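You operate a simulated robot arm through the tools that you are given. There is no shell and no other tool. Be economical: measure what you need, move in short steps, check, and stop when the job is done.

Carry out the task below with a simulated robot arm. There is one attempt and no reset: what you move stays moved.

TASK
Curl the teal weft: wind it on the roller, blow it dry, unwind it, lay it on the board.
Fine: use dryer 1 and park it in holder 1.
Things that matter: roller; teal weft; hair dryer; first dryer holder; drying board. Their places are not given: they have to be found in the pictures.

It is judged by the outcome, as a careful person would: the job done as asked, and still so three seconds after it is handed in. It fails if anything else is knocked over, pushed out of place, dropped, spilled or broken.

THE ROBOT
A 7-joint arm with a two-finger parallel gripper, fixed in place. Base frame: the origin is at the foot of the arm, x ahead of it, y to its left, z up; the work surface is at about z = 0.831. Lengths are in m, angles in rad, forces in N, time in s.
With the tool pointing down near the work surface it reaches from about 0.3 to 0.7 m from the base axis. Its first joint turns from -1.152 to 1.152 rad. Payload 1.57 kg.
Tool frame: the origin (TCP) lies between the finger pads and is the grasp point; the fingertips stand 0.03 m ahead of it; z points along the fingers, y is the line along which they close. The gripper opens to 0.11 m. The fingers are 0.024 m wide and 0.012 m thick; the gripper's body (0.048 by 0.112 m) begins 0.078 m behind the TCP.
Orientation is that of the tool frame in the base frame, as a unit quaternion [x, y, z, w]. With the fingers straight down and closing along the base's y, the tool's x points along the base's -x, its y along +y and its z along -z.

THE INTERFACE
- The arm moves only by the tool jog_arm. Its argument "series" is a list of rows, each an object (a shift or turn left out is 0, a gripper value left out holds the last) with "xyz": the shift along the tool's x, y, z in m, a list of three; "angular": the turn, a rotation vector about the tool's x, y, z in rad, a list of three; "gripper": the opening, from 0 (shut) to 1 (fully open). In form: [{"xyz": [x, y, z], "angular": [ax, ay, az], "gripper": gripper}, ...]. A call has 1 to 10 rows; each row is the pose to reach, as a shift and turn from the pose commanded when the call began, along the tool's axes at that moment. A row lasts 0.2 s, in which the tool goes at most 0.05 m and 0.15 rad; a call with a longer step from one row to the next is refused whole, and so is a gripper value outside its range. A pose out of reach is approached as far as the arm can. The call stops where the force on the tool passes 70 N (or 10 N more than at its start, if that is more) or the arm is blocked; 0.2 s more then pass. The fingers move at their own pace (about 0.108 m/s each) and stop on an object; they squeeze with about 23 N. The grip force told is the motor's: it shows also when the fingers shut on nothing. Time passes only in rows, and 0.2 s behind the last, so rows that repeat a pose let the fingers close. It gives the time, the measured TCP pose, the force on the tool (base axes), the opening and the grip force at its end, in the units of the frame above (readings bear some noise).
- Cameras (640 x 400 px; columns grow to the right, rows downward): "scene" is fixed at [0.1553, -0.381, 1.4097]; the picture's right is [0.86, -0.50, 0.00], its down [-0.26, -0.45, -0.85] and it looks along [0.43, 0.74, -0.52] (base axes); focal length 253 px, centre (320, 200). "wrist" rides on the gripper at [-0.036, 0, -0.08] in the tool frame; the picture's right is [0.00, -1.00, 0.00], its down [0.97, 0.00, -0.24] and it looks along [0.24, 0.00, 0.97] (tool axes); focal length 218 px, centre (320, 200).
- grab_frame(camera): a new picture of that camera. No time passes.
- pixel_to_xyz(camera, pixels): for up to 12 pixels [column, row] of the newest picture of that camera ("zoom" is the newest enlarged one), the place [x, y, z] in the base frame of the surface seen there, good to about 0.003 m. No time passes.
- inspect(camera, box): a new picture of the part [left, top, right, bottom] of that camera's present view, enlarged. No time passes.
- hand_in(): hands the job in; it is judged then, once.

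Work in short steps. Measure before you move; look again where a grasp or a placing could have gone wrong, and mend it. You have 80 turns and 46 pictures in all, the two below and enlarged ones among them. Open the gripper and draw the arm clear of the work before you hand the job in, unless the task says otherwise; then end with one line.

The tools are called after "Call:" as name(argument=value, ...) on one line, values as JSON. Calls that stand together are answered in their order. jog_arm: Moves the arm, as the interface text tells. Its arguments: {"type":"object","properties":{"series":{"type":"array","items":{"type":"object","properties":{"xyz":{"type":"array","items":{"type":"number"}},"angular":{"type":"array","items":{"type":"number"}},"gripper":{"type":"number"}}}}},"required":["series"]} The other tools are called the same way: grab_frame (camera) takes a picture; pixel_to_xyz (camera, pixels) gives the place of the surface under pixels of a picture; inspect (camera, box) takes an enlarged picture of a part of a camera's view; hand_in () hands the job in.

At the start:

```text
time: 0.0
eef_pos: [0.4142, 0.0609, 1.2961]
orientation: [0.0, 1.0, 0.0, 0.001]
contact_force: [0.0, 0.1, 0.8]
width: 0.1103
gripper_force: 0.1
```

scene: 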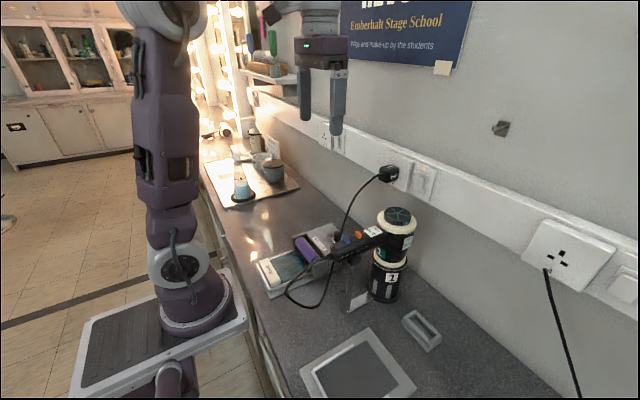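
wrist: 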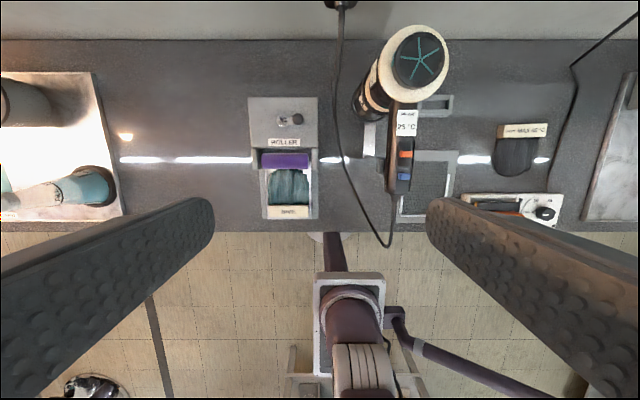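

The wrist view shows the roller with the teal weft near (285,180), the dryer near (405,80) and the board near (428,180). I'll enlarge these.

Call:
inspect(camera="wrist", box=[230, 80, 350, 230])

Call:
inspect(camera="wrist", box=[320, 0, 640, 230])

Call:
inspect(camera="scene", box=[230, 150, 470, 400])

```text
2.67 times, centred on (290, 155) of wrist
```

zoom: 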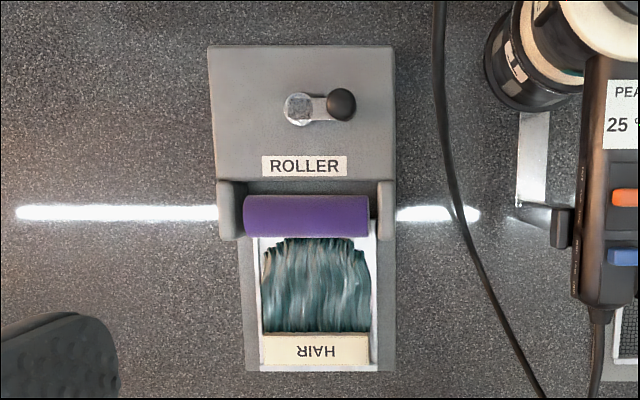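

```text
1.74 times, centred on (480, 115) of wrist
```

zoom: 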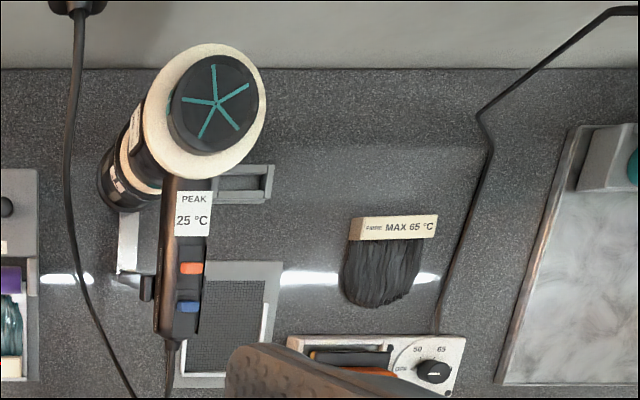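

```text
1.60 times, centred on (350, 275) of scene
```

zoom: 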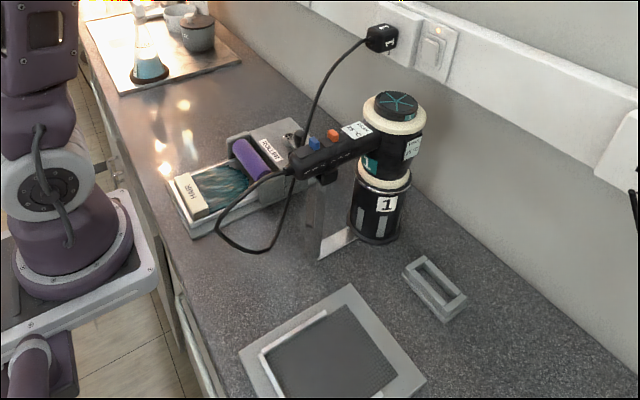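

Next I measure the main features in the wrist and scene pictures.

Call:
pixel_to_xyz(camera="wrist", pixels=[[298, 119], [285, 119], [285, 160], [250, 98], [317, 98], [267, 215], [308, 215], [288, 211], [288, 190], [310, 158], [262, 158], [285, 142]])

Call:
pixel_to_xyz(camera="wrist", pixels=[[418, 60], [406, 120], [405, 155], [404, 177], [395, 190], [370, 135], [428, 185], [405, 212], [455, 155], [436, 106], [365, 105], [515, 131]])

Call:
pixel_to_xyz(camera="zoom", pixels=[[395, 103], [372, 135], [332, 133], [314, 142], [300, 165], [328, 178], [320, 255], [355, 240], [378, 240], [385, 185], [325, 360], [435, 290]])

Call:
inspect(camera="scene", box=[320, 195, 440, 315])

```text
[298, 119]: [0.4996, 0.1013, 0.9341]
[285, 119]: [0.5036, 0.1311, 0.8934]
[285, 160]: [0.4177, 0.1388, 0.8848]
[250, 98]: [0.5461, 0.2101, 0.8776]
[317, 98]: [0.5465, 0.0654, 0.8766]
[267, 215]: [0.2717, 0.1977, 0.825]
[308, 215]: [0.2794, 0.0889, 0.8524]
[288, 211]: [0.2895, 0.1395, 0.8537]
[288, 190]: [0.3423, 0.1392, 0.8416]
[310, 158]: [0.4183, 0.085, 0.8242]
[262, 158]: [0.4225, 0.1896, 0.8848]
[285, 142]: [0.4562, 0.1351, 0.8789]
```

```text
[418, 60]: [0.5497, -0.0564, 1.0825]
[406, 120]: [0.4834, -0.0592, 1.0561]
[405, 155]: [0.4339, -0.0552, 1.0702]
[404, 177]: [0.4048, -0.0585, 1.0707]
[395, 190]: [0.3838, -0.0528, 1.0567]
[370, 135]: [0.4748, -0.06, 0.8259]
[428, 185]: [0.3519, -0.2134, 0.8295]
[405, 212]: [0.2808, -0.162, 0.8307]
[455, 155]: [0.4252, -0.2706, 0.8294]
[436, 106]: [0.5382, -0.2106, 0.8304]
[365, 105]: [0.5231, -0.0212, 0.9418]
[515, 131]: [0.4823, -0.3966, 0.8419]
```

```text
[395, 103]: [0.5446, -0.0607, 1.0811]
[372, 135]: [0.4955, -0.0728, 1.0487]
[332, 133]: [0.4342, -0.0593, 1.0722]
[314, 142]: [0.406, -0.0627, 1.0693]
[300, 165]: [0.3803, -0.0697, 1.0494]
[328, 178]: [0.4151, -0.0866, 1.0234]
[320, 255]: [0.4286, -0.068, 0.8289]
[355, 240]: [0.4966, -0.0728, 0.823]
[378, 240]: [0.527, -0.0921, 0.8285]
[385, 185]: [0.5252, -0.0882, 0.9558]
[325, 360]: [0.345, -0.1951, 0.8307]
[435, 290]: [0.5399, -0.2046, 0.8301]
```

```text
3.33 times, centred on (380, 255) of scene
```

zoom: 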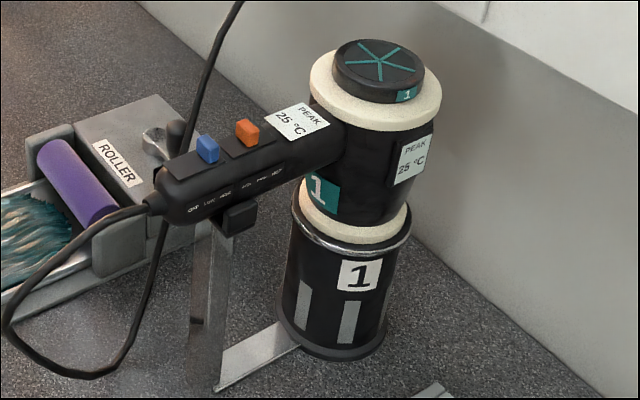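

Let me look closer at the switch labels, the roller box, and the other objects.

Call:
inspect(camera="scene", box=[335, 220, 395, 260])

Call:
inspect(camera="scene", box=[250, 215, 350, 305])

Call:
inspect(camera="wrist", box=[380, 90, 580, 230])

```text
10.00 times, centred on (365, 240) of scene
```

zoom: 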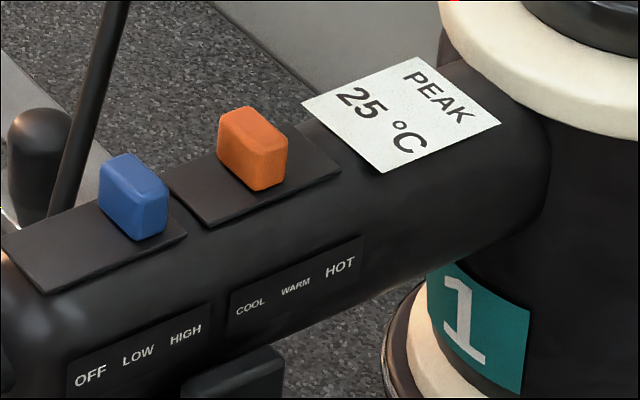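

```text
4.44 times, centred on (300, 260) of scene
```

zoom: 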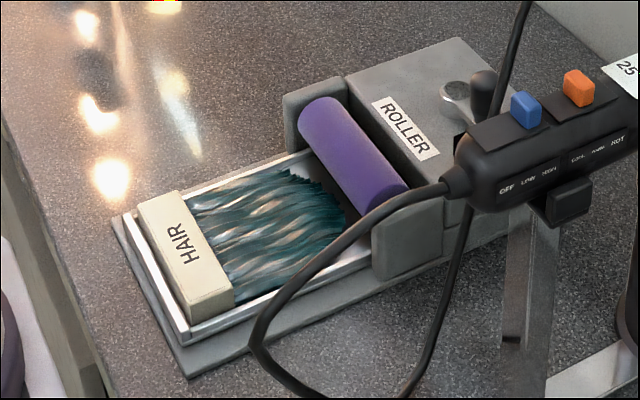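

```text
2.86 times, centred on (480, 160) of wrist
```

zoom: 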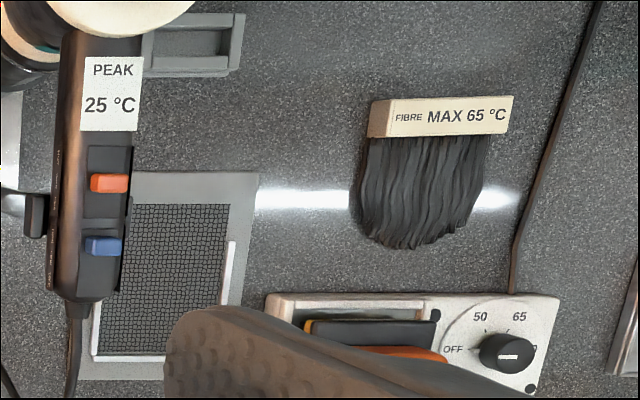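

I move the arm right at the present height to view the board, the dryer and the other things from above.

Call:
jog_arm(series=[{"xyz": [0, -0.045, 0]}, {"xyz": [0, -0.09, 0]}, {"xyz": [0, -0.135, 0]}, {"xyz": [0.0, -0.18, 0]}, {"xyz": [0.0, -0.22, 0]}, {"xyz": [0.0, -0.26, 0]}])

Call:
grab_frame(camera="wrist")

Call:
inspect(camera="scene", box=[370, 150, 450, 210])

```text
time: 1.4
eef_pos: [0.4131, -0.1993, 1.2979]
orientation: [0.0, 1.0, 0.0, 0.0]
contact_force: [0.0, 0.3, -0.2]
width: 0.1099
gripper_force: 0.1
```

```text
36 pictures are left
```

wrist: 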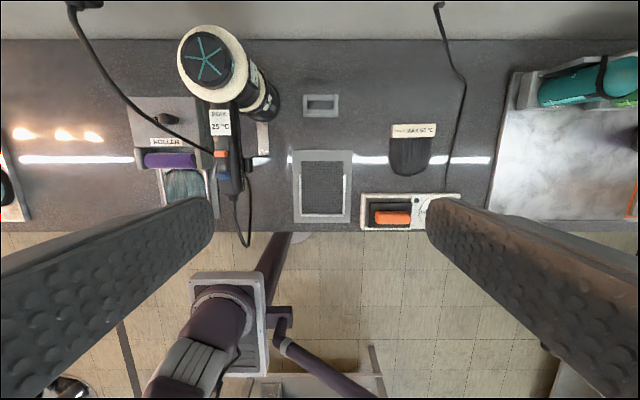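

```text
6.67 times, centred on (410, 180) of scene
```

zoom: 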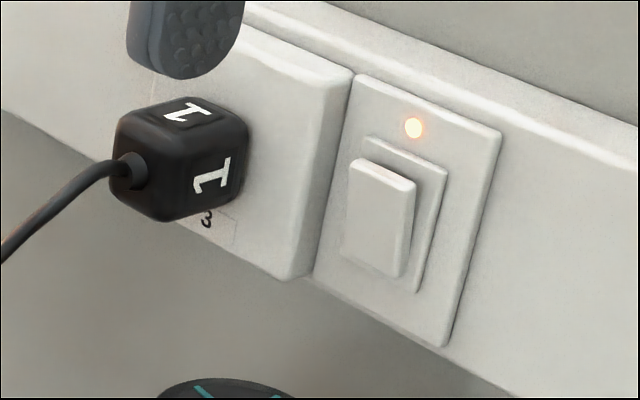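

Mains lamp is lit at (413,128). Enlarge the sliders and the board from this view.

Call:
inspect(camera="wrist", box=[195, 95, 275, 205])

Call:
inspect(camera="wrist", box=[280, 80, 470, 240])

Call:
pixel_to_xyz(camera="wrist", pixels=[[296, 152], [350, 152], [294, 220], [348, 220], [322, 185], [302, 216], [345, 190], [320, 95], [413, 130], [412, 160]])

```text
3.64 times, centred on (235, 150) of wrist
```

zoom: 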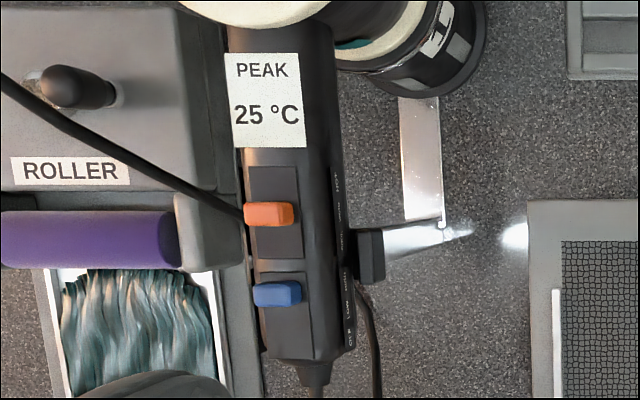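

```text
2.50 times, centred on (375, 160) of wrist
```

zoom: 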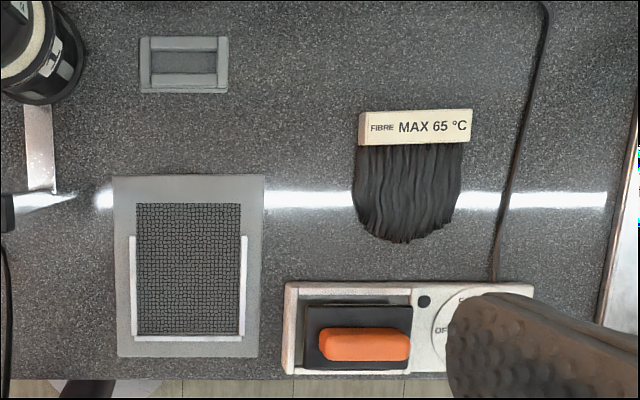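

```text
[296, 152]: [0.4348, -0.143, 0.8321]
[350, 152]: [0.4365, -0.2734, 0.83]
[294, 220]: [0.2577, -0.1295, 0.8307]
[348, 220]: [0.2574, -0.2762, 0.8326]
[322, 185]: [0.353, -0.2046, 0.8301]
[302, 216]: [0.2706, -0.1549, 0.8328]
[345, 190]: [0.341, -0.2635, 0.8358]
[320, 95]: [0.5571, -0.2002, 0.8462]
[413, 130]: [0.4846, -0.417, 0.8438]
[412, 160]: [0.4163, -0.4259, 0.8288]
```

Blue reads HIGH, orange WARM. Now the roller first: check knob, pivot, and the cord course near it.

Call:
pixel_to_xyz(camera="wrist", pixels=[[150, 127], [120, 100], [90, 40], [195, 145], [163, 117], [175, 118], [245, 235], [236, 200], [250, 190]])

Call:
pixel_to_xyz(camera="scene", pixels=[[366, 190], [350, 210], [343, 240], [353, 235], [340, 237], [330, 285], [310, 307], [290, 290]])

```text
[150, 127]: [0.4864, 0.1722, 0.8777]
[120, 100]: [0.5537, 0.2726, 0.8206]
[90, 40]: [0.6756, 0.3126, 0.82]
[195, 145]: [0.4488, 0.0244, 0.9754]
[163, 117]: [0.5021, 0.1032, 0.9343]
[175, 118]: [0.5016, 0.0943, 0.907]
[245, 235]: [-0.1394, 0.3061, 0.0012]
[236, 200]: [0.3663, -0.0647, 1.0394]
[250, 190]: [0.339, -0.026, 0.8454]
```

```text
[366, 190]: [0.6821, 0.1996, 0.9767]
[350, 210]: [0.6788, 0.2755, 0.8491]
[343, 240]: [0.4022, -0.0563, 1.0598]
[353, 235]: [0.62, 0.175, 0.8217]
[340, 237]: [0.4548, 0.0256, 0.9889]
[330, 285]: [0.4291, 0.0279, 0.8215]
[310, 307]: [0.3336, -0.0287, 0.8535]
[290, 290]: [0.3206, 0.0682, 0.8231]
```

I go over the crank knob at (0.501,0.102), turning the tool -90° so that the fingers close along x, away from the cord.

Call:
jog_arm(series=[{"xyz": [0, 0.03, 0], "angular": [0, 0, -0.145]}, {"xyz": [-0.01, 0.06, 0], "angular": [0, 0, -0.29]}, {"xyz": [-0.02, 0.09, 0], "angular": [0, 0, -0.435]}, {"xyz": [-0.03, 0.12, 0], "angular": [0, 0, -0.58]}, {"xyz": [-0.04, 0.15, 0], "angular": [0, 0, -0.725]}, {"xyz": [-0.05, 0.18, 0], "angular": [0, 0, -0.87]}, {"xyz": [-0.06, 0.21, 0], "angular": [0, 0, -1.015]}, {"xyz": [-0.07, 0.24, 0], "angular": [0, 0, -1.16]}, {"xyz": [-0.08, 0.27, 0], "angular": [0, 0, -1.305]}, {"xyz": [-0.0878, 0.301, 0], "angular": [0, 0, -1.45]}])

Call:
jog_arm(series=[{"xyz": [0, 0, 0.045], "angular": [0, 0, -0.1208], "gripper": 0.45}, {"xyz": [0, 0, 0.09], "angular": [0, 0, -0.1208]}, {"xyz": [0, 0, 0.135], "angular": [0, 0, -0.1208]}, {"xyz": [0, 0, 0.18], "angular": [0, 0, -0.1208]}, {"xyz": [0, 0, 0.225], "angular": [0, 0, -0.1208]}, {"xyz": [0, 0, 0.26], "angular": [0, 0, -0.1208]}])

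Call:
grab_frame(camera="wrist")

```text
time: 3.6
eef_pos: [0.4954, 0.0932, 1.296]
orientation: [-0.646, 0.763, 0.0, 0.002]
contact_force: [-0.6, 0.4, -1.1]
width: 0.11
gripper_force: 0.0
out of reach, approached as far as the arm can: row 10
```

```text
time: 5.0
eef_pos: [0.4991, 0.0909, 1.0326]
orientation: [0.708, -0.706, 0.0, 0.0]
contact_force: [0.2, -0.6, -0.3]
width: 0.0496
gripper_force: 0.1
```

```text
32 pictures are left
```

wrist: 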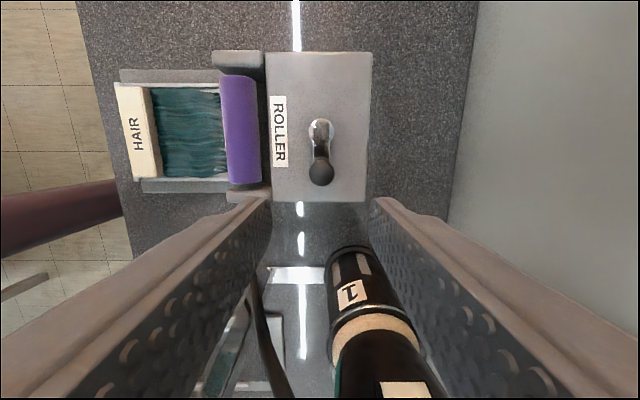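

The knob is at (320,172), the pivot at (320,128). I'll measure both.

Call:
pixel_to_xyz(camera="wrist", pixels=[[320, 170], [320, 178], [312, 172], [329, 172], [320, 125], [320, 132], [320, 145], [240, 130], [135, 130], [190, 130], [135, 88], [265, 310]])

Call:
inspect(camera="wrist", box=[110, 45, 380, 205])

```text
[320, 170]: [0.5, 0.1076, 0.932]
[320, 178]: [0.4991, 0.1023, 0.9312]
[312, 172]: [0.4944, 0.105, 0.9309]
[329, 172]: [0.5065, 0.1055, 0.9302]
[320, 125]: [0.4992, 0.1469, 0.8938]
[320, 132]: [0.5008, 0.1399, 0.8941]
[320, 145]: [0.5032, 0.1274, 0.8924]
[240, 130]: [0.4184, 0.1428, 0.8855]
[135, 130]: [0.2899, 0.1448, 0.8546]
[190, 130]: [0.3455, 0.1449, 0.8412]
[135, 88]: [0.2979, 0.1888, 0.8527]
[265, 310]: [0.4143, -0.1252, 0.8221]
```

```text
2.37 times, centred on (245, 125) of wrist
```

zoom: 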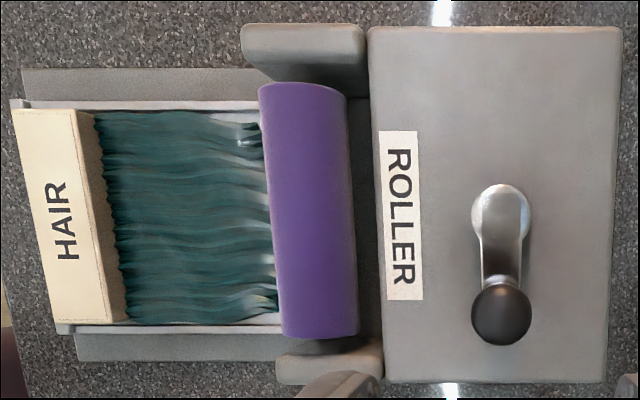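

The knob is at (0.500,0.105) and the pivot at (0.5005,0.137), so the radius is about 0.032. I lower over the knob and close on it.

Call:
jog_arm(series=[{"xyz": [-0.014, -0.001, 0.0]}, {"xyz": [-0.014, -0.001, 0.045]}, {"xyz": [-0.014, -0.001, 0.088]}, {"xyz": [-0.014, -0.001, 0.088]}, {"xyz": [-0.014, -0.001, 0.088], "gripper": 0}, {"xyz": [-0.014, -0.001, 0.088], "gripper": 0}])

```text
time: 6.4
eef_pos: [0.498, 0.1037, 0.9457]
orientation: [-0.707, 0.707, 0.0, -0.001]
contact_force: [-0.3, 1.6, -7.0]
width: 0.0217
gripper_force: 34.9
```

The knob is gripped. I try the crank counter-clockwise (seen from above) by 60° and watch the force.

Call:
jog_arm(series=[{"xyz": [-0.0011, -0.0085, 0]}, {"xyz": [-0.0044, -0.0165, 0]}, {"xyz": [-0.0097, -0.0233, 0]}, {"xyz": [-0.0165, -0.0286, 0]}])

Call:
inspect(camera="scene", box=[240, 205, 360, 305])

```text
time: 7.0
eef_pos: [0.5012, 0.1046, 0.9439]
orientation: [-0.706, 0.708, 0.007, -0.016]
contact_force: [-23.2, -1.8, 21.2]
width: 0.0221
gripper_force: 34.8
stopped in row 3: the force on the tool passed its limit (the readings are from after the stop); the commanded pose is now the measured one
```

```text
4.00 times, centred on (300, 255) of scene
```

zoom: 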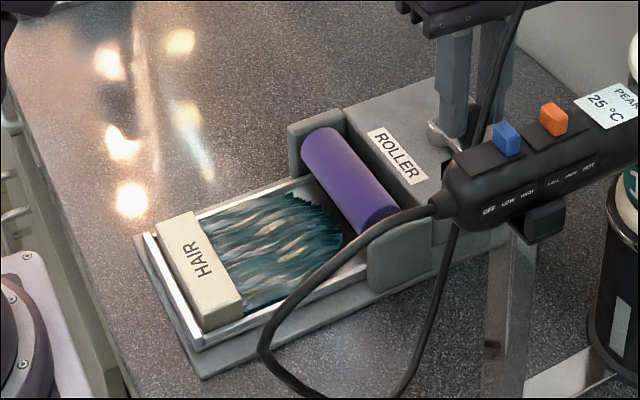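

It's blocked that way, so I turn clockwise instead.

Call:
jog_arm(series=[{"xyz": [0, 0.003, 0], "angular": [0.032, -0.013, -0.003]}, {"xyz": [-0.0011, 0.0105, 0], "angular": [0.032, -0.013, -0.003]}, {"xyz": [-0.0044, 0.018, 0], "angular": [0.032, -0.013, -0.003]}, {"xyz": [-0.0097, 0.0245, 0], "angular": [0.032, -0.013, -0.003]}, {"xyz": [-0.0165, 0.0298, 0], "angular": [0.032, -0.013, -0.003]}])

Call:
inspect(camera="scene", box=[240, 205, 360, 305])

```text
time: 8.2
eef_pos: [0.4716, 0.1191, 0.9424]
orientation: [0.707, -0.707, -0.001, 0.003]
contact_force: [-26.1, -19.1, -4.5]
width: 0.0218
gripper_force: 34.9
```

```text
4.00 times, centred on (300, 255) of scene
```

zoom: 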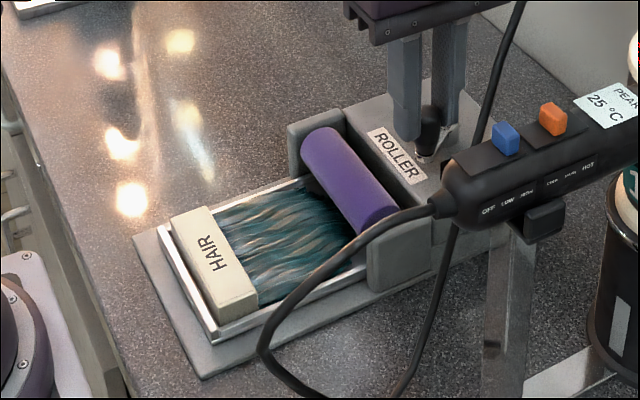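

Clockwise winds the weft: the bar moved towards the roller. I carry on with a slightly corrected circle (centre (0.500,0.139), radius 0.035).

Call:
jog_arm(series=[{"xyz": [-0.0088, 0.0052, 0]}, {"xyz": [-0.0191, 0.0064, 0]}, {"xyz": [-0.0299, 0.0043, 0]}, {"xyz": [-0.0394, -0.001, 0]}, {"xyz": [-0.0469, -0.009, 0]}, {"xyz": [-0.0515, -0.019, 0]}, {"xyz": [-0.0529, -0.0298, 0]}])

Call:
inspect(camera="scene", box=[240, 205, 360, 305])

```text
time: 9.8
eef_pos: [0.5058, 0.1732, 0.9459]
orientation: [-0.707, 0.707, -0.003, 0.002]
contact_force: [-0.8, -6.0, 20.3]
width: 0.0216
gripper_force: 34.8
```

```text
4.00 times, centred on (300, 255) of scene
```

zoom: 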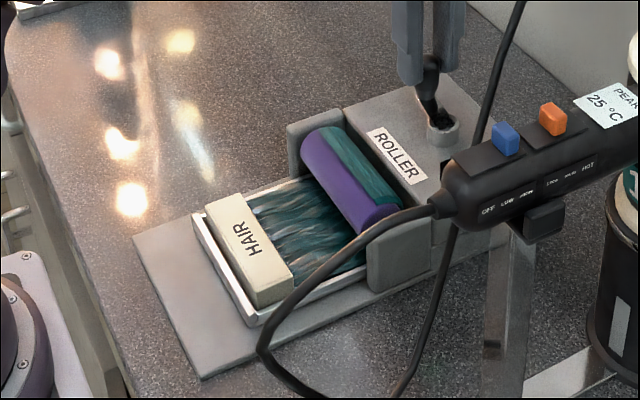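

Half a turn has drawn the bar in about 0.035 m, and hair shows on the roller. Next half turn.

Call:
jog_arm(series=[{"xyz": [0.0021, -0.0108, 0]}, {"xyz": [0.0074, -0.0203, 0]}, {"xyz": [0.0154, -0.0278, 0]}, {"xyz": [0.0254, -0.0324, 0]}, {"xyz": [0.0362, -0.0338, 0]}, {"xyz": [0.047, -0.0317, 0]}, {"xyz": [0.0565, -0.0264, 0]}, {"xyz": [0.064, -0.0184, 0]}, {"xyz": [0.0686, -0.0084, 0]}, {"xyz": [0.07, 0.0024, 0]}])

Call:
inspect(camera="scene", box=[240, 205, 360, 305])

```text
time: 12.0
eef_pos: [0.5042, 0.1023, 0.9442]
orientation: [-0.707, 0.708, -0.003, 0.0]
contact_force: [1.5, -17.1, 12.0]
width: 0.0219
gripper_force: 34.6
```

```text
4.00 times, centred on (300, 255) of scene
```

zoom: 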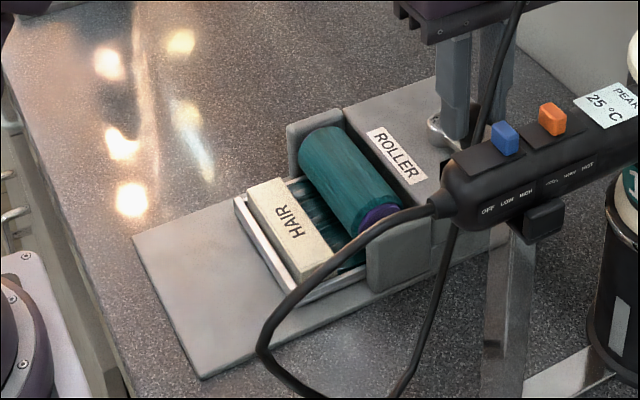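

The weft is mostly wound. I go on until it is full or meets its stop.

Call:
jog_arm(series=[{"xyz": [-0.0021, 0.0108, 0]}, {"xyz": [-0.0074, 0.0203, 0]}, {"xyz": [-0.0154, 0.0278, 0]}, {"xyz": [-0.0254, 0.0324, 0]}, {"xyz": [-0.0362, 0.0338, 0]}, {"xyz": [-0.047, 0.0317, 0]}, {"xyz": [-0.0565, 0.0264, 0]}])

Call:
inspect(camera="scene", box=[240, 205, 360, 305])

```text
time: 13.6
eef_pos: [0.4742, 0.1622, 0.9443]
orientation: [0.708, -0.706, 0.0, -0.002]
contact_force: [-0.2, 0.3, -0.8]
width: 0.0002
gripper_force: 21.1
```

```text
4.00 times, centred on (300, 255) of scene
```

zoom: 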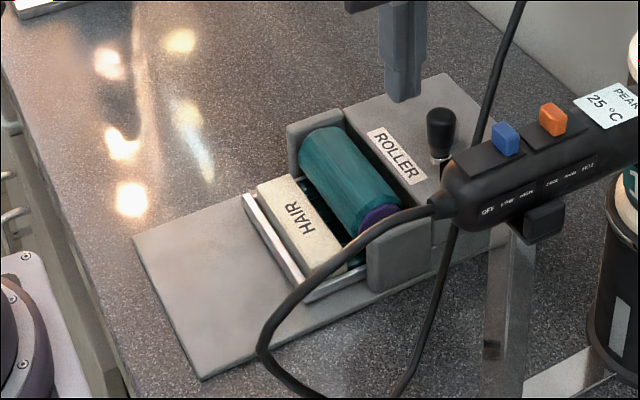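

The grip slipped off the knob, perhaps at the end stop. I raise the hand and look.

Call:
jog_arm(series=[{"xyz": [0, 0, -0.045], "gripper": 0.45}, {"xyz": [0.02, -0.01, -0.085]}, {"xyz": [0.05, -0.025, -0.085]}])

Call:
grab_frame(camera="wrist")

```text
time: 14.4
eef_pos: [0.5023, 0.1119, 1.0313]
orientation: [0.707, -0.707, 0.001, -0.002]
contact_force: [0.4, 0.4, 0.1]
width: 0.0496
gripper_force: 0.1
```

```text
25 pictures are left
```

wrist: 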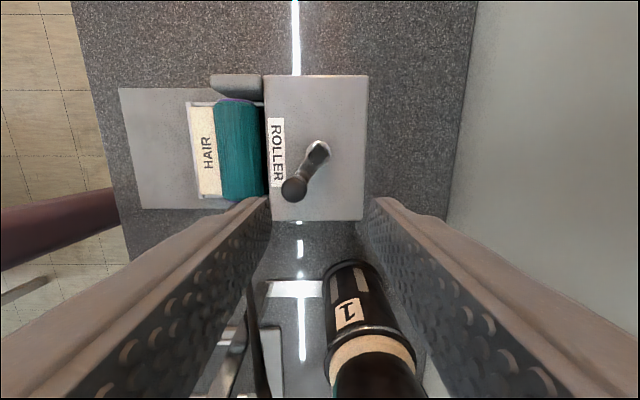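

Call:
pixel_to_xyz(camera="wrist", pixels=[[294, 187], [294, 193], [318, 150], [207, 152], [240, 150], [195, 152], [230, 100], [262, 150]])

Call:
inspect(camera="wrist", box=[170, 60, 350, 220])

```text
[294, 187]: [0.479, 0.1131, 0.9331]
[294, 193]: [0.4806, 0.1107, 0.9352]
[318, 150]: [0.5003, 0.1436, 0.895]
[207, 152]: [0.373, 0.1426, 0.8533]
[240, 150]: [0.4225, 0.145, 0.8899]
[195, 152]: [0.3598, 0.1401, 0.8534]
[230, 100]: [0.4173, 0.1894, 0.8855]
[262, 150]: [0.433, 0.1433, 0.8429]
```

```text
2.50 times, centred on (260, 140) of wrist
```

zoom: 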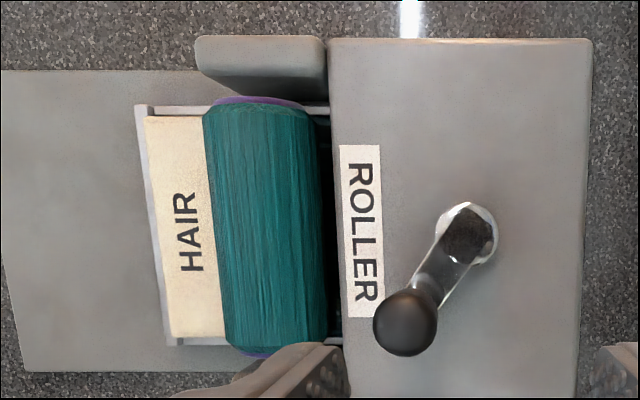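

The bar sits against the roller: fully wound. Next I rise, turn the tool back and go above the dryer's handle at (0.47,-0.06).

Call:
jog_arm(series=[{"xyz": [0, 0, -0.045], "angular": [0, 0, 0.149]}, {"xyz": [0, 0, -0.09], "angular": [0, 0, 0.298]}, {"xyz": [0, 0, -0.13], "angular": [0, 0, 0.447]}, {"xyz": [0, 0.005, -0.16], "angular": [0, 0, 0.596]}, {"xyz": [0.03, 0.01, -0.16], "angular": [0, 0, 0.745]}, {"xyz": [0.06, 0.015, -0.16], "angular": [0, 0, 0.894]}, {"xyz": [0.09, 0.02, -0.16], "angular": [0, 0, 1.043]}, {"xyz": [0.12, 0.025, -0.16], "angular": [0, 0, 1.192]}, {"xyz": [0.145, 0.03, -0.16], "angular": [0, 0, 1.341]}, {"xyz": [0.172, 0.032, -0.16], "angular": [0, 0, 1.49]}])

Call:
jog_arm(series=[{"xyz": [0, 0, 0], "angular": [0, 0, 0.0808], "gripper": 0.8}, {"xyz": [0, 0, 0], "angular": [0, 0, 0.0808]}])

Call:
grab_frame(camera="wrist")

```text
time: 16.6
eef_pos: [0.468, -0.0608, 1.1873]
orientation: [-0.04, 0.999, 0.001, 0.002]
contact_force: [-0.5, 0.1, 0.5]
width: 0.0495
gripper_force: 0.0
```

```text
time: 17.2
eef_pos: [0.4668, -0.0612, 1.1884]
orientation: [0.0, 1.0, 0.0, 0.001]
contact_force: [0.0, 0.9, -0.5]
width: 0.088
gripper_force: 0.0
```

```text
23 pictures are left
```

wrist: 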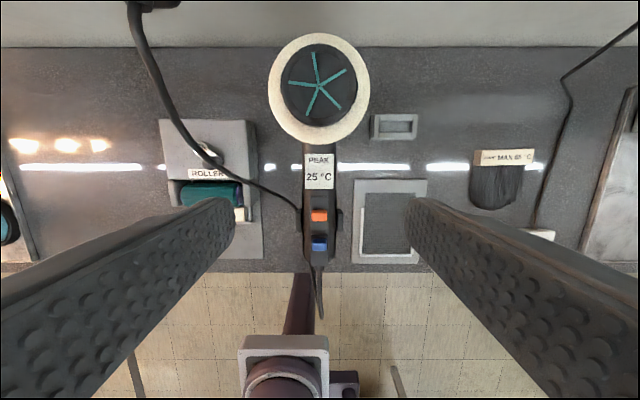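

Measure the handle's edges and the body at this view.

Call:
pixel_to_xyz(camera="wrist", pixels=[[306, 172], [333, 172], [319, 160], [319, 185], [319, 198], [318, 85], [318, 142], [318, 36], [319, 216], [319, 244], [268, 85], [369, 85]])

Call:
inspect(camera="wrist", box=[270, 140, 370, 270])

```text
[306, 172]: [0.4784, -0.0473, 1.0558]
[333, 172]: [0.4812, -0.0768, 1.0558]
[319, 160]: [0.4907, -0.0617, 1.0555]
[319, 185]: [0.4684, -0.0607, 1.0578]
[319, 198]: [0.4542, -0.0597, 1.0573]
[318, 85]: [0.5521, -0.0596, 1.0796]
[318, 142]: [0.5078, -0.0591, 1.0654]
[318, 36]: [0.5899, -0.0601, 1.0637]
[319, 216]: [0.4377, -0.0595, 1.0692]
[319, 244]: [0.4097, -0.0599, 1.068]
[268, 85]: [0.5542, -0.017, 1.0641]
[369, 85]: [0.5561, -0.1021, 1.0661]
```

```text
3.08 times, centred on (320, 205) of wrist
```

zoom: 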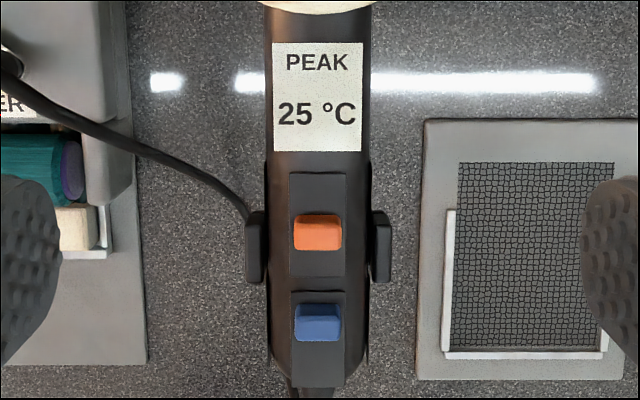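

The handle is centred at y=-0.060, top z=1.057, and the body axis is at (0.549,-0.060). I lower to z≈1.037 at x≈0.468 and grip.

Call:
jog_arm(series=[{"xyz": [-0.002, 0.001, 0.045]}, {"xyz": [-0.002, 0.001, 0.09]}, {"xyz": [-0.002, 0.001, 0.13]}, {"xyz": [-0.002, 0.001, 0.151]}, {"xyz": [-0.002, 0.001, 0.151], "gripper": 0}, {"xyz": [-0.002, 0.001, 0.151], "gripper": 0}, {"xyz": [-0.002, 0.001, 0.151], "gripper": 0}])

```text
time: 18.8
eef_pos: [0.4681, -0.0585, 1.0388]
orientation: [0.0, 1.0, 0.0, 0.002]
contact_force: [0.0, -1.2, 0.0]
width: 0.0357
gripper_force: 22.8
```

Gripped at 0.036 m wide. I lift it straight up in small steps.

Call:
jog_arm(series=[{"xyz": [0, 0, -0.01]}, {"xyz": [0, 0, -0.03]}, {"xyz": [0, 0, -0.05]}, {"xyz": [0, 0, -0.07]}, {"xyz": [0, 0, -0.09]}, {"xyz": [0, 0, -0.11]}, {"xyz": [0, 0, -0.13]}, {"xyz": [0, 0, -0.15]}])

Call:
grab_frame(camera="scene")

```text
time: 20.6
eef_pos: [0.4694, -0.0594, 1.1884]
orientation: [0.001, 1.0, 0.0, 0.001]
contact_force: [-0.6, 0.0, -5.0]
width: 0.0358
gripper_force: 22.5
```

```text
21 pictures are left
```

scene: 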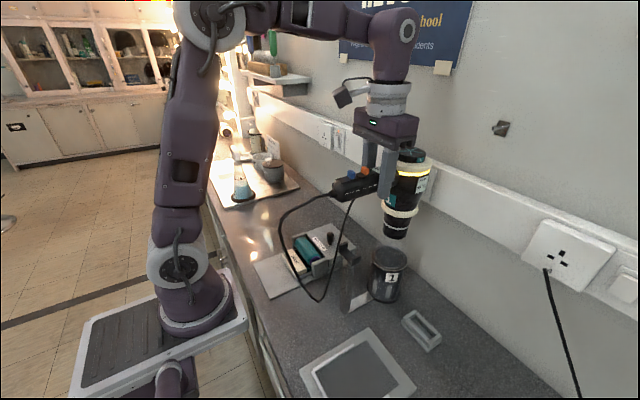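

The dryer is out, and a ring on it now glows at (415,170). I enlarge it and measure the nozzle tip.

Call:
inspect(camera="scene", box=[325, 140, 445, 250])

Call:
pixel_to_xyz(camera="scene", pixels=[[396, 234], [396, 222], [390, 270], [310, 262], [333, 250]])

```text
3.64 times, centred on (385, 195) of scene
```

zoom: 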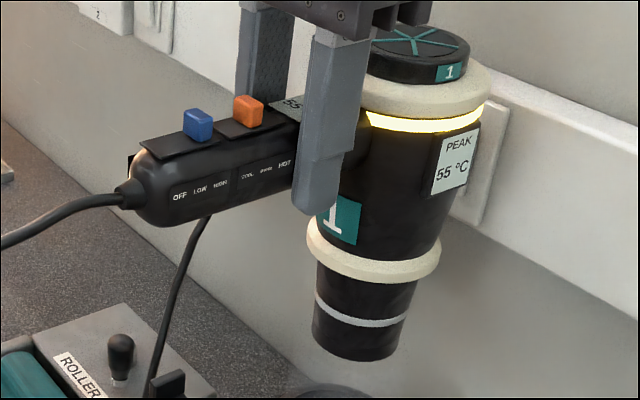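

```text
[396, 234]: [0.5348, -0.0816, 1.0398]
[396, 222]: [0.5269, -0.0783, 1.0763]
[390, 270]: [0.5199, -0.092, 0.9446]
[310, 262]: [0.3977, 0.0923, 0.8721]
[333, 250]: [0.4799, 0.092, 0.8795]
```

It runs when out of the holder: peak 55 °C on WARM/HIGH. I bring the nozzle over the roller at (0.418,0.141), well above first.

Call:
jog_arm(series=[{"xyz": [0.02, 0.03, 0]}, {"xyz": [0.04, 0.065, 0]}, {"xyz": [0.065, 0.1, 0]}, {"xyz": [0.09, 0.135, 0]}, {"xyz": [0.11, 0.17, 0]}, {"xyz": [0.131, 0.2, 0]}, {"xyz": [0.131, 0.2, 0.03]}, {"xyz": [0.131, 0.2, 0.06]}, {"xyz": [0.131, 0.2, 0.075]}])

Call:
inspect(camera="scene", box=[220, 130, 420, 310])

```text
time: 22.6
eef_pos: [0.34, 0.1407, 1.1121]
orientation: [0.0, 1.0, 0.001, 0.002]
contact_force: [0.2, -0.6, -5.7]
width: 0.0361
gripper_force: 23.3
```

```text
2.22 times, centred on (320, 220) of scene
```

zoom: 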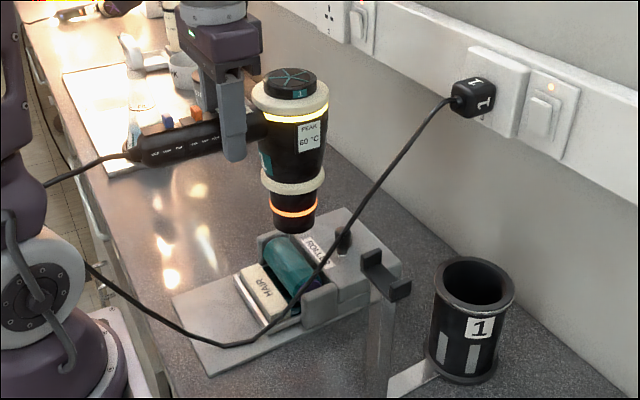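

The nozzle stands over the roller and its rim ring glows orange. I hold and sweep gently along the roller's length.

Call:
jog_arm(series=[{"xyz": [0, 0, 0.01]}, {"xyz": [0, 0.01, 0.01]}, {"xyz": [0, 0.02, 0.01]}, {"xyz": [0, 0.02, 0.01]}, {"xyz": [0, 0.01, 0.01]}, {"xyz": [0, 0, 0.01]}, {"xyz": [0, -0.01, 0.01]}, {"xyz": [0, -0.02, 0.01]}, {"xyz": [0, -0.02, 0.01]}, {"xyz": [0, 0, 0.01]}])

Call:
inspect(camera="scene", box=[280, 150, 400, 290])

```text
time: 24.8
eef_pos: [0.3387, 0.1397, 1.101]
orientation: [0.0, 1.0, 0.001, 0.002]
contact_force: [-0.1, -0.1, -6.1]
width: 0.036
gripper_force: 23.1
```

```text
2.86 times, centred on (340, 220) of scene
```

zoom: 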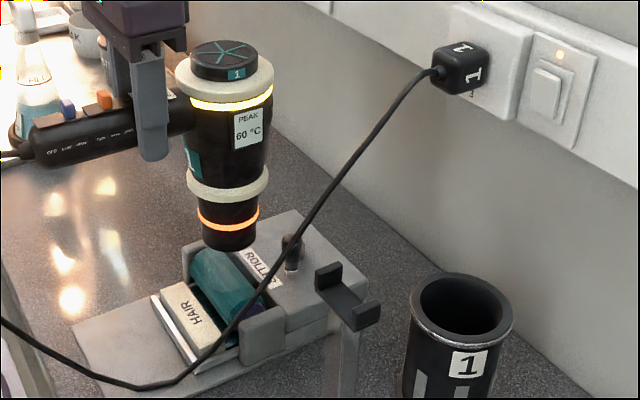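

No clear change yet. I keep drying.

Call:
jog_arm(series=[{"xyz": [0, 0, 0]}, {"xyz": [0, 0, 0]}, {"xyz": [0, 0, 0]}, {"xyz": [0, 0, 0]}, {"xyz": [0, 0, 0]}, {"xyz": [0, 0, 0]}, {"xyz": [0, 0, 0]}, {"xyz": [0, 0, 0]}, {"xyz": [0, 0, 0]}, {"xyz": [0, 0, 0]}])

Call:
jog_arm(series=[{"xyz": [0, 0, 0]}, {"xyz": [0, 0, 0]}, {"xyz": [0, 0, 0]}, {"xyz": [0, 0, 0]}, {"xyz": [0, 0, 0]}, {"xyz": [0, 0, 0]}, {"xyz": [0, 0, 0]}, {"xyz": [0, 0, 0]}, {"xyz": [0, 0, 0]}, {"xyz": [0, 0, 0]}])

Call:
jog_arm(series=[{"xyz": [0, 0, 0]}, {"xyz": [0, 0, 0]}, {"xyz": [0, 0, 0]}, {"xyz": [0, 0, 0]}, {"xyz": [0, 0, 0]}, {"xyz": [0, 0, 0]}, {"xyz": [0, 0, 0]}, {"xyz": [0, 0, 0]}, {"xyz": [0, 0, 0]}, {"xyz": [0, 0, 0]}])

Call:
inspect(camera="scene", box=[280, 150, 400, 290])

```text
time: 27.0
eef_pos: [0.3394, 0.1408, 1.1019]
orientation: [0.001, 1.0, 0.0, 0.001]
contact_force: [-1.7, 0.3, -6.7]
width: 0.0357
gripper_force: 23.2
```

```text
time: 29.2
eef_pos: [0.3382, 0.1397, 1.1013]
orientation: [0.0, 1.0, 0.001, 0.001]
contact_force: [0.4, -0.6, -5.4]
width: 0.036
gripper_force: 23.0
```

```text
time: 31.4
eef_pos: [0.3379, 0.1395, 1.1024]
orientation: [-0.001, 1.0, 0.0, 0.001]
contact_force: [0.4, 0.7, -5.4]
width: 0.0357
gripper_force: 23.0
```

```text
2.86 times, centred on (340, 220) of scene
```

zoom: 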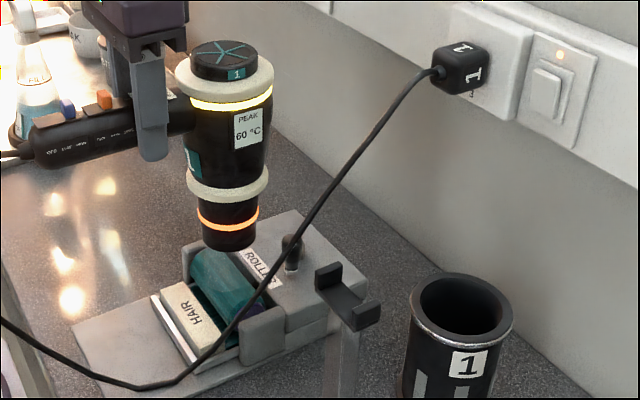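

Peak holds at 60 °C. I dry for some seconds more, then look closely at the hair.

Call:
jog_arm(series=[{"xyz": [0, 0.01, 0]}, {"xyz": [0, 0.02, 0]}, {"xyz": [0, 0.025, 0]}, {"xyz": [0, 0.025, 0]}, {"xyz": [0, 0.025, 0]}, {"xyz": [0, 0.025, 0]}, {"xyz": [0, 0.025, 0]}, {"xyz": [0, 0.025, 0]}, {"xyz": [0, 0.025, 0]}, {"xyz": [0, 0.025, 0]}])

Call:
jog_arm(series=[{"xyz": [0, -0.015, 0]}, {"xyz": [0, -0.03, 0]}, {"xyz": [0, -0.045, 0]}, {"xyz": [0, -0.05, 0]}, {"xyz": [0, -0.05, 0]}, {"xyz": [0, -0.05, 0]}, {"xyz": [0, -0.05, 0]}, {"xyz": [0, -0.05, 0]}, {"xyz": [0, -0.05, 0]}, {"xyz": [0, -0.05, 0]}])

Call:
jog_arm(series=[{"xyz": [0, 0.01, 0]}, {"xyz": [0, 0.025, 0]}, {"xyz": [0, 0.025, 0]}, {"xyz": [0, 0.025, 0]}, {"xyz": [0, 0.025, 0]}, {"xyz": [0, 0.025, 0]}, {"xyz": [0, 0.025, 0]}, {"xyz": [0, 0.025, 0]}, {"xyz": [0, 0.025, 0]}, {"xyz": [0, 0.025, 0]}])

Call:
inspect(camera="scene", box=[320, 210, 400, 290])

```text
time: 33.6
eef_pos: [0.3399, 0.1649, 1.1025]
orientation: [0.0, 1.0, 0.0, 0.001]
contact_force: [-0.1, -0.4, -6.0]
width: 0.0358
gripper_force: 22.8
```

```text
time: 35.8
eef_pos: [0.3389, 0.1153, 1.1027]
orientation: [-0.001, 1.0, 0.001, 0.001]
contact_force: [-0.1, -0.4, -6.0]
width: 0.0358
gripper_force: 22.5
```

```text
time: 38.0
eef_pos: [0.3393, 0.1387, 1.1034]
orientation: [-0.001, 1.0, 0.001, 0.002]
contact_force: [0.3, 0.2, -5.7]
width: 0.0358
gripper_force: 23.0
```

```text
5.00 times, centred on (360, 250) of scene
```

zoom: 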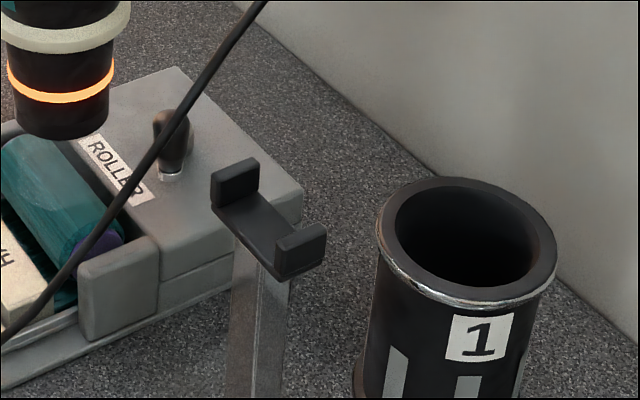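

I dry a bit longer at the same distance to be sure, then look at the hair.

Call:
jog_arm(series=[{"xyz": [0, 0.01, 0]}, {"xyz": [0, 0.01, 0]}, {"xyz": [0, 0.01, 0]}, {"xyz": [0, 0.01, 0]}, {"xyz": [0, 0.01, 0]}, {"xyz": [0, -0.01, 0]}, {"xyz": [0, -0.01, 0]}, {"xyz": [0, -0.01, 0]}, {"xyz": [0, -0.01, 0]}, {"xyz": [0, 0, 0]}])

Call:
jog_arm(series=[{"xyz": [0, 0.01, 0]}, {"xyz": [0, 0.01, 0]}, {"xyz": [0, 0.01, 0]}, {"xyz": [0, 0.01, 0]}, {"xyz": [0, 0.01, 0]}, {"xyz": [0, -0.01, 0]}, {"xyz": [0, -0.01, 0]}, {"xyz": [0, -0.01, 0]}, {"xyz": [0, -0.01, 0]}, {"xyz": [0, 0, 0]}])

Call:
jog_arm(series=[{"xyz": [0, 0.01, 0]}, {"xyz": [0, 0.01, 0]}, {"xyz": [0, 0.01, 0]}, {"xyz": [0, 0.01, 0]}, {"xyz": [0, 0.01, 0]}, {"xyz": [0, -0.01, 0]}, {"xyz": [0, -0.01, 0]}, {"xyz": [0, -0.01, 0]}, {"xyz": [0, -0.01, 0]}, {"xyz": [0, 0, 0]}])

Call:
inspect(camera="scene", box=[270, 205, 390, 305])

```text
time: 40.2
eef_pos: [0.3381, 0.141, 1.1022]
orientation: [0.0, 1.0, 0.001, 0.002]
contact_force: [-0.6, 0.1, -5.5]
width: 0.0358
gripper_force: 23.1
```

```text
time: 42.4
eef_pos: [0.3383, 0.1396, 1.102]
orientation: [0.0, 1.0, 0.001, 0.002]
contact_force: [0.0, 0.8, -5.7]
width: 0.0361
gripper_force: 23.2
```

```text
time: 44.6
eef_pos: [0.3387, 0.1402, 1.1032]
orientation: [0.0, 1.0, 0.001, 0.002]
contact_force: [0.1, 0.1, -6.1]
width: 0.036
gripper_force: 23.4
```

```text
4.00 times, centred on (330, 255) of scene
```

zoom: 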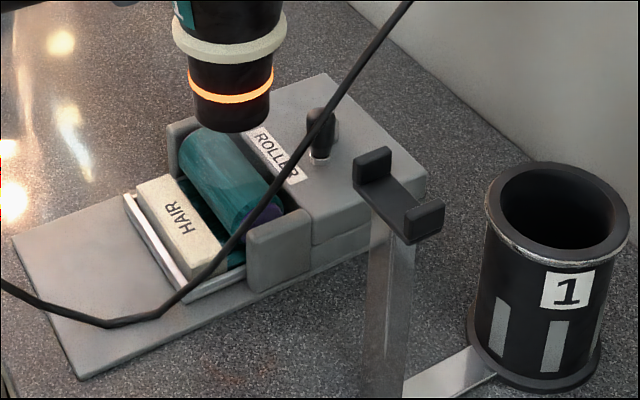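

The hair on the roller is now lighter and even. I return the dryer by the same way it came: up, back over holder 1, then down to the height of the first grip.

Call:
jog_arm(series=[{"xyz": [0, 0, -0.045]}, {"xyz": [0, 0, -0.085]}, {"xyz": [-0.025, -0.035, -0.085]}, {"xyz": [-0.05, -0.07, -0.085]}, {"xyz": [-0.075, -0.105, -0.085]}, {"xyz": [-0.1, -0.14, -0.085]}, {"xyz": [-0.12, -0.18, -0.085]}, {"xyz": [-0.131, -0.2, -0.085]}, {"xyz": [-0.131, -0.2, -0.085]}])

Call:
inspect(camera="scene", box=[270, 140, 450, 320])

```text
time: 46.6
eef_pos: [0.4702, -0.0592, 1.1879]
orientation: [0.0, 1.0, 0.001, 0.002]
contact_force: [-0.1, -0.1, -5.8]
width: 0.0361
gripper_force: 23.1
```

```text
2.22 times, centred on (360, 230) of scene
```

zoom: 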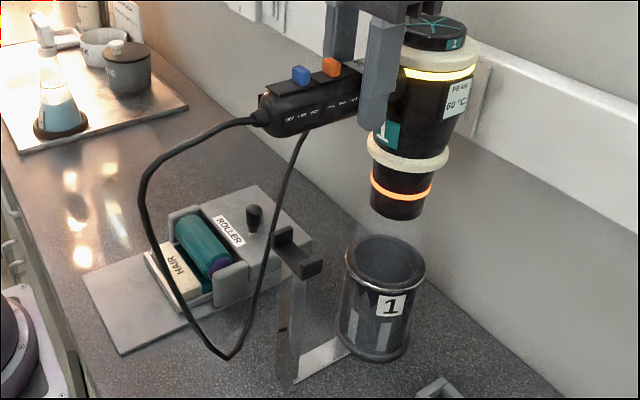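

It lines up as at the lift. I lower it 0.15 m into the holder.

Call:
jog_arm(series=[{"xyz": [0, 0, 0.025]}, {"xyz": [0, 0, 0.05]}, {"xyz": [0, 0, 0.07]}, {"xyz": [0, 0, 0.09]}, {"xyz": [0, 0, 0.11]}, {"xyz": [0, 0, 0.125]}, {"xyz": [0, 0, 0.138]}, {"xyz": [0, 0, 0.146]}, {"xyz": [0, 0, 0.149]}, {"xyz": [0, 0, 0.149]}])

Call:
inspect(camera="scene", box=[310, 170, 450, 310])

```text
time: 48.8
eef_pos: [0.4688, -0.0606, 1.0398]
orientation: [0.0, 1.0, 0.001, 0.003]
contact_force: [-3.2, -0.4, 2.9]
width: 0.0359
gripper_force: 22.9
```

```text
2.86 times, centred on (380, 240) of scene
```

zoom: 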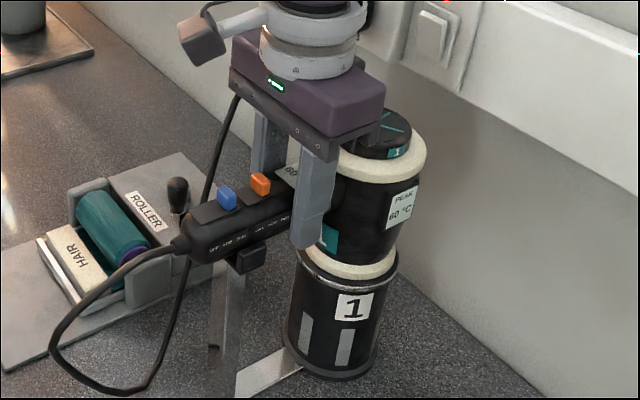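

Seated and switched off. I release, rise, and go back over the crank knob (now at (0.480,0.112)), turning -90°.

Call:
jog_arm(series=[{"xyz": [0, 0, 0], "gripper": 0.8}, {"xyz": [0, 0, 0]}, {"xyz": [0, 0, 0]}, {"xyz": [0, 0, -0.04]}, {"xyz": [0, 0, -0.08]}, {"xyz": [0, 0, -0.12]}, {"xyz": [0, 0, -0.15]}])

Call:
jog_arm(series=[{"xyz": [0, 0.02, 0], "angular": [0, 0, -0.149]}, {"xyz": [0, 0.04, 0], "angular": [0, 0, -0.298]}, {"xyz": [0, 0.06, 0], "angular": [0, 0, -0.447]}, {"xyz": [0, 0.08, 0], "angular": [0, 0, -0.596], "gripper": 0.45}, {"xyz": [-0.002, 0.1, 0], "angular": [0, 0, -0.745]}, {"xyz": [-0.004, 0.12, 0], "angular": [0, 0, -0.894]}, {"xyz": [-0.006, 0.14, 0], "angular": [0, 0, -1.043]}, {"xyz": [-0.008, 0.155, 0], "angular": [0, 0, -1.192]}, {"xyz": [-0.01, 0.165, 0], "angular": [0, 0, -1.341]}, {"xyz": [-0.011, 0.172, 0], "angular": [0, 0, -1.49]}])

Call:
jog_arm(series=[{"xyz": [0, 0, 0.04], "angular": [0, 0, -0.0808]}, {"xyz": [0, 0, 0.08], "angular": [0, 0, -0.0808]}, {"xyz": [0, 0, 0.12], "angular": [0, 0, -0.0808]}, {"xyz": [0, 0, 0.15], "angular": [0, 0, -0.0808]}])

Call:
grab_frame(camera="wrist")

```text
time: 50.4
eef_pos: [0.468, -0.0622, 1.189]
orientation: [0.0, 1.0, 0.0, 0.002]
contact_force: [0.9, -0.1, 0.2]
width: 0.088
gripper_force: 0.0
```

```text
time: 52.6
eef_pos: [0.4826, 0.1119, 1.1885]
orientation: [-0.679, 0.734, -0.001, 0.002]
contact_force: [0.7, 0.4, 0.2]
width: 0.0493
gripper_force: 0.1
```

```text
time: 53.6
eef_pos: [0.4821, 0.1121, 1.0416]
orientation: [-0.707, 0.707, -0.001, 0.002]
contact_force: [-0.1, -0.5, 0.1]
width: 0.0499
gripper_force: 0.1
```

```text
12 pictures are left
```

wrist: 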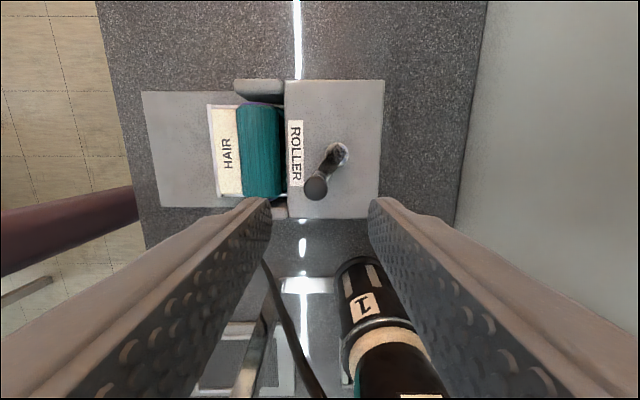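

Call:
pixel_to_xyz(camera="wrist", pixels=[[316, 186], [316, 192], [308, 188], [325, 188], [337, 155], [228, 155]])

```text
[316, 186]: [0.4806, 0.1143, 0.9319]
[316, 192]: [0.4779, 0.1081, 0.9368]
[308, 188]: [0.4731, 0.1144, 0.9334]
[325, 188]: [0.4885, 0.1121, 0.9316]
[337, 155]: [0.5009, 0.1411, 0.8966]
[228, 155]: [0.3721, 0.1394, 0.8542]
```

The knob is at (0.480,0.112). I lower and grip it.

Call:
jog_arm(series=[{"xyz": [0, 0.002, 0.045]}, {"xyz": [0, 0.002, 0.09]}, {"xyz": [0, 0.002, 0.1]}, {"xyz": [0, 0.002, 0.1], "gripper": 0}, {"xyz": [0, 0.002, 0.1], "gripper": 0}, {"xyz": [0, 0.002, 0.1], "gripper": 0}])

```text
time: 55.0
eef_pos: [0.4789, 0.1135, 0.9402]
orientation: [0.707, -0.707, 0.0, -0.001]
contact_force: [-0.6, -1.6, -10.1]
width: 0.0216
gripper_force: 34.1
```

Gripped. I unwind counter-clockwise, first half.

Call:
jog_arm(series=[{"xyz": [0.0058, -0.0093, 0]}, {"xyz": [0.0075, -0.02, 0]}, {"xyz": [0.0058, -0.0307, 0]}, {"xyz": [0.0009, -0.0403, 0]}, {"xyz": [-0.0067, -0.0479, 0]}, {"xyz": [-0.0163, -0.0528, 0]}, {"xyz": [-0.027, -0.0545, 0]}, {"xyz": [-0.0377, -0.0528, 0]}, {"xyz": [-0.0473, -0.0479, 0]}, {"xyz": [-0.0549, -0.0403, 0]}])

```text
time: 57.2
eef_pos: [0.5212, 0.1706, 0.9397]
orientation: [0.708, -0.706, 0.001, -0.007]
contact_force: [18.7, 25.0, -3.3]
width: 0.022
gripper_force: 34.3
```

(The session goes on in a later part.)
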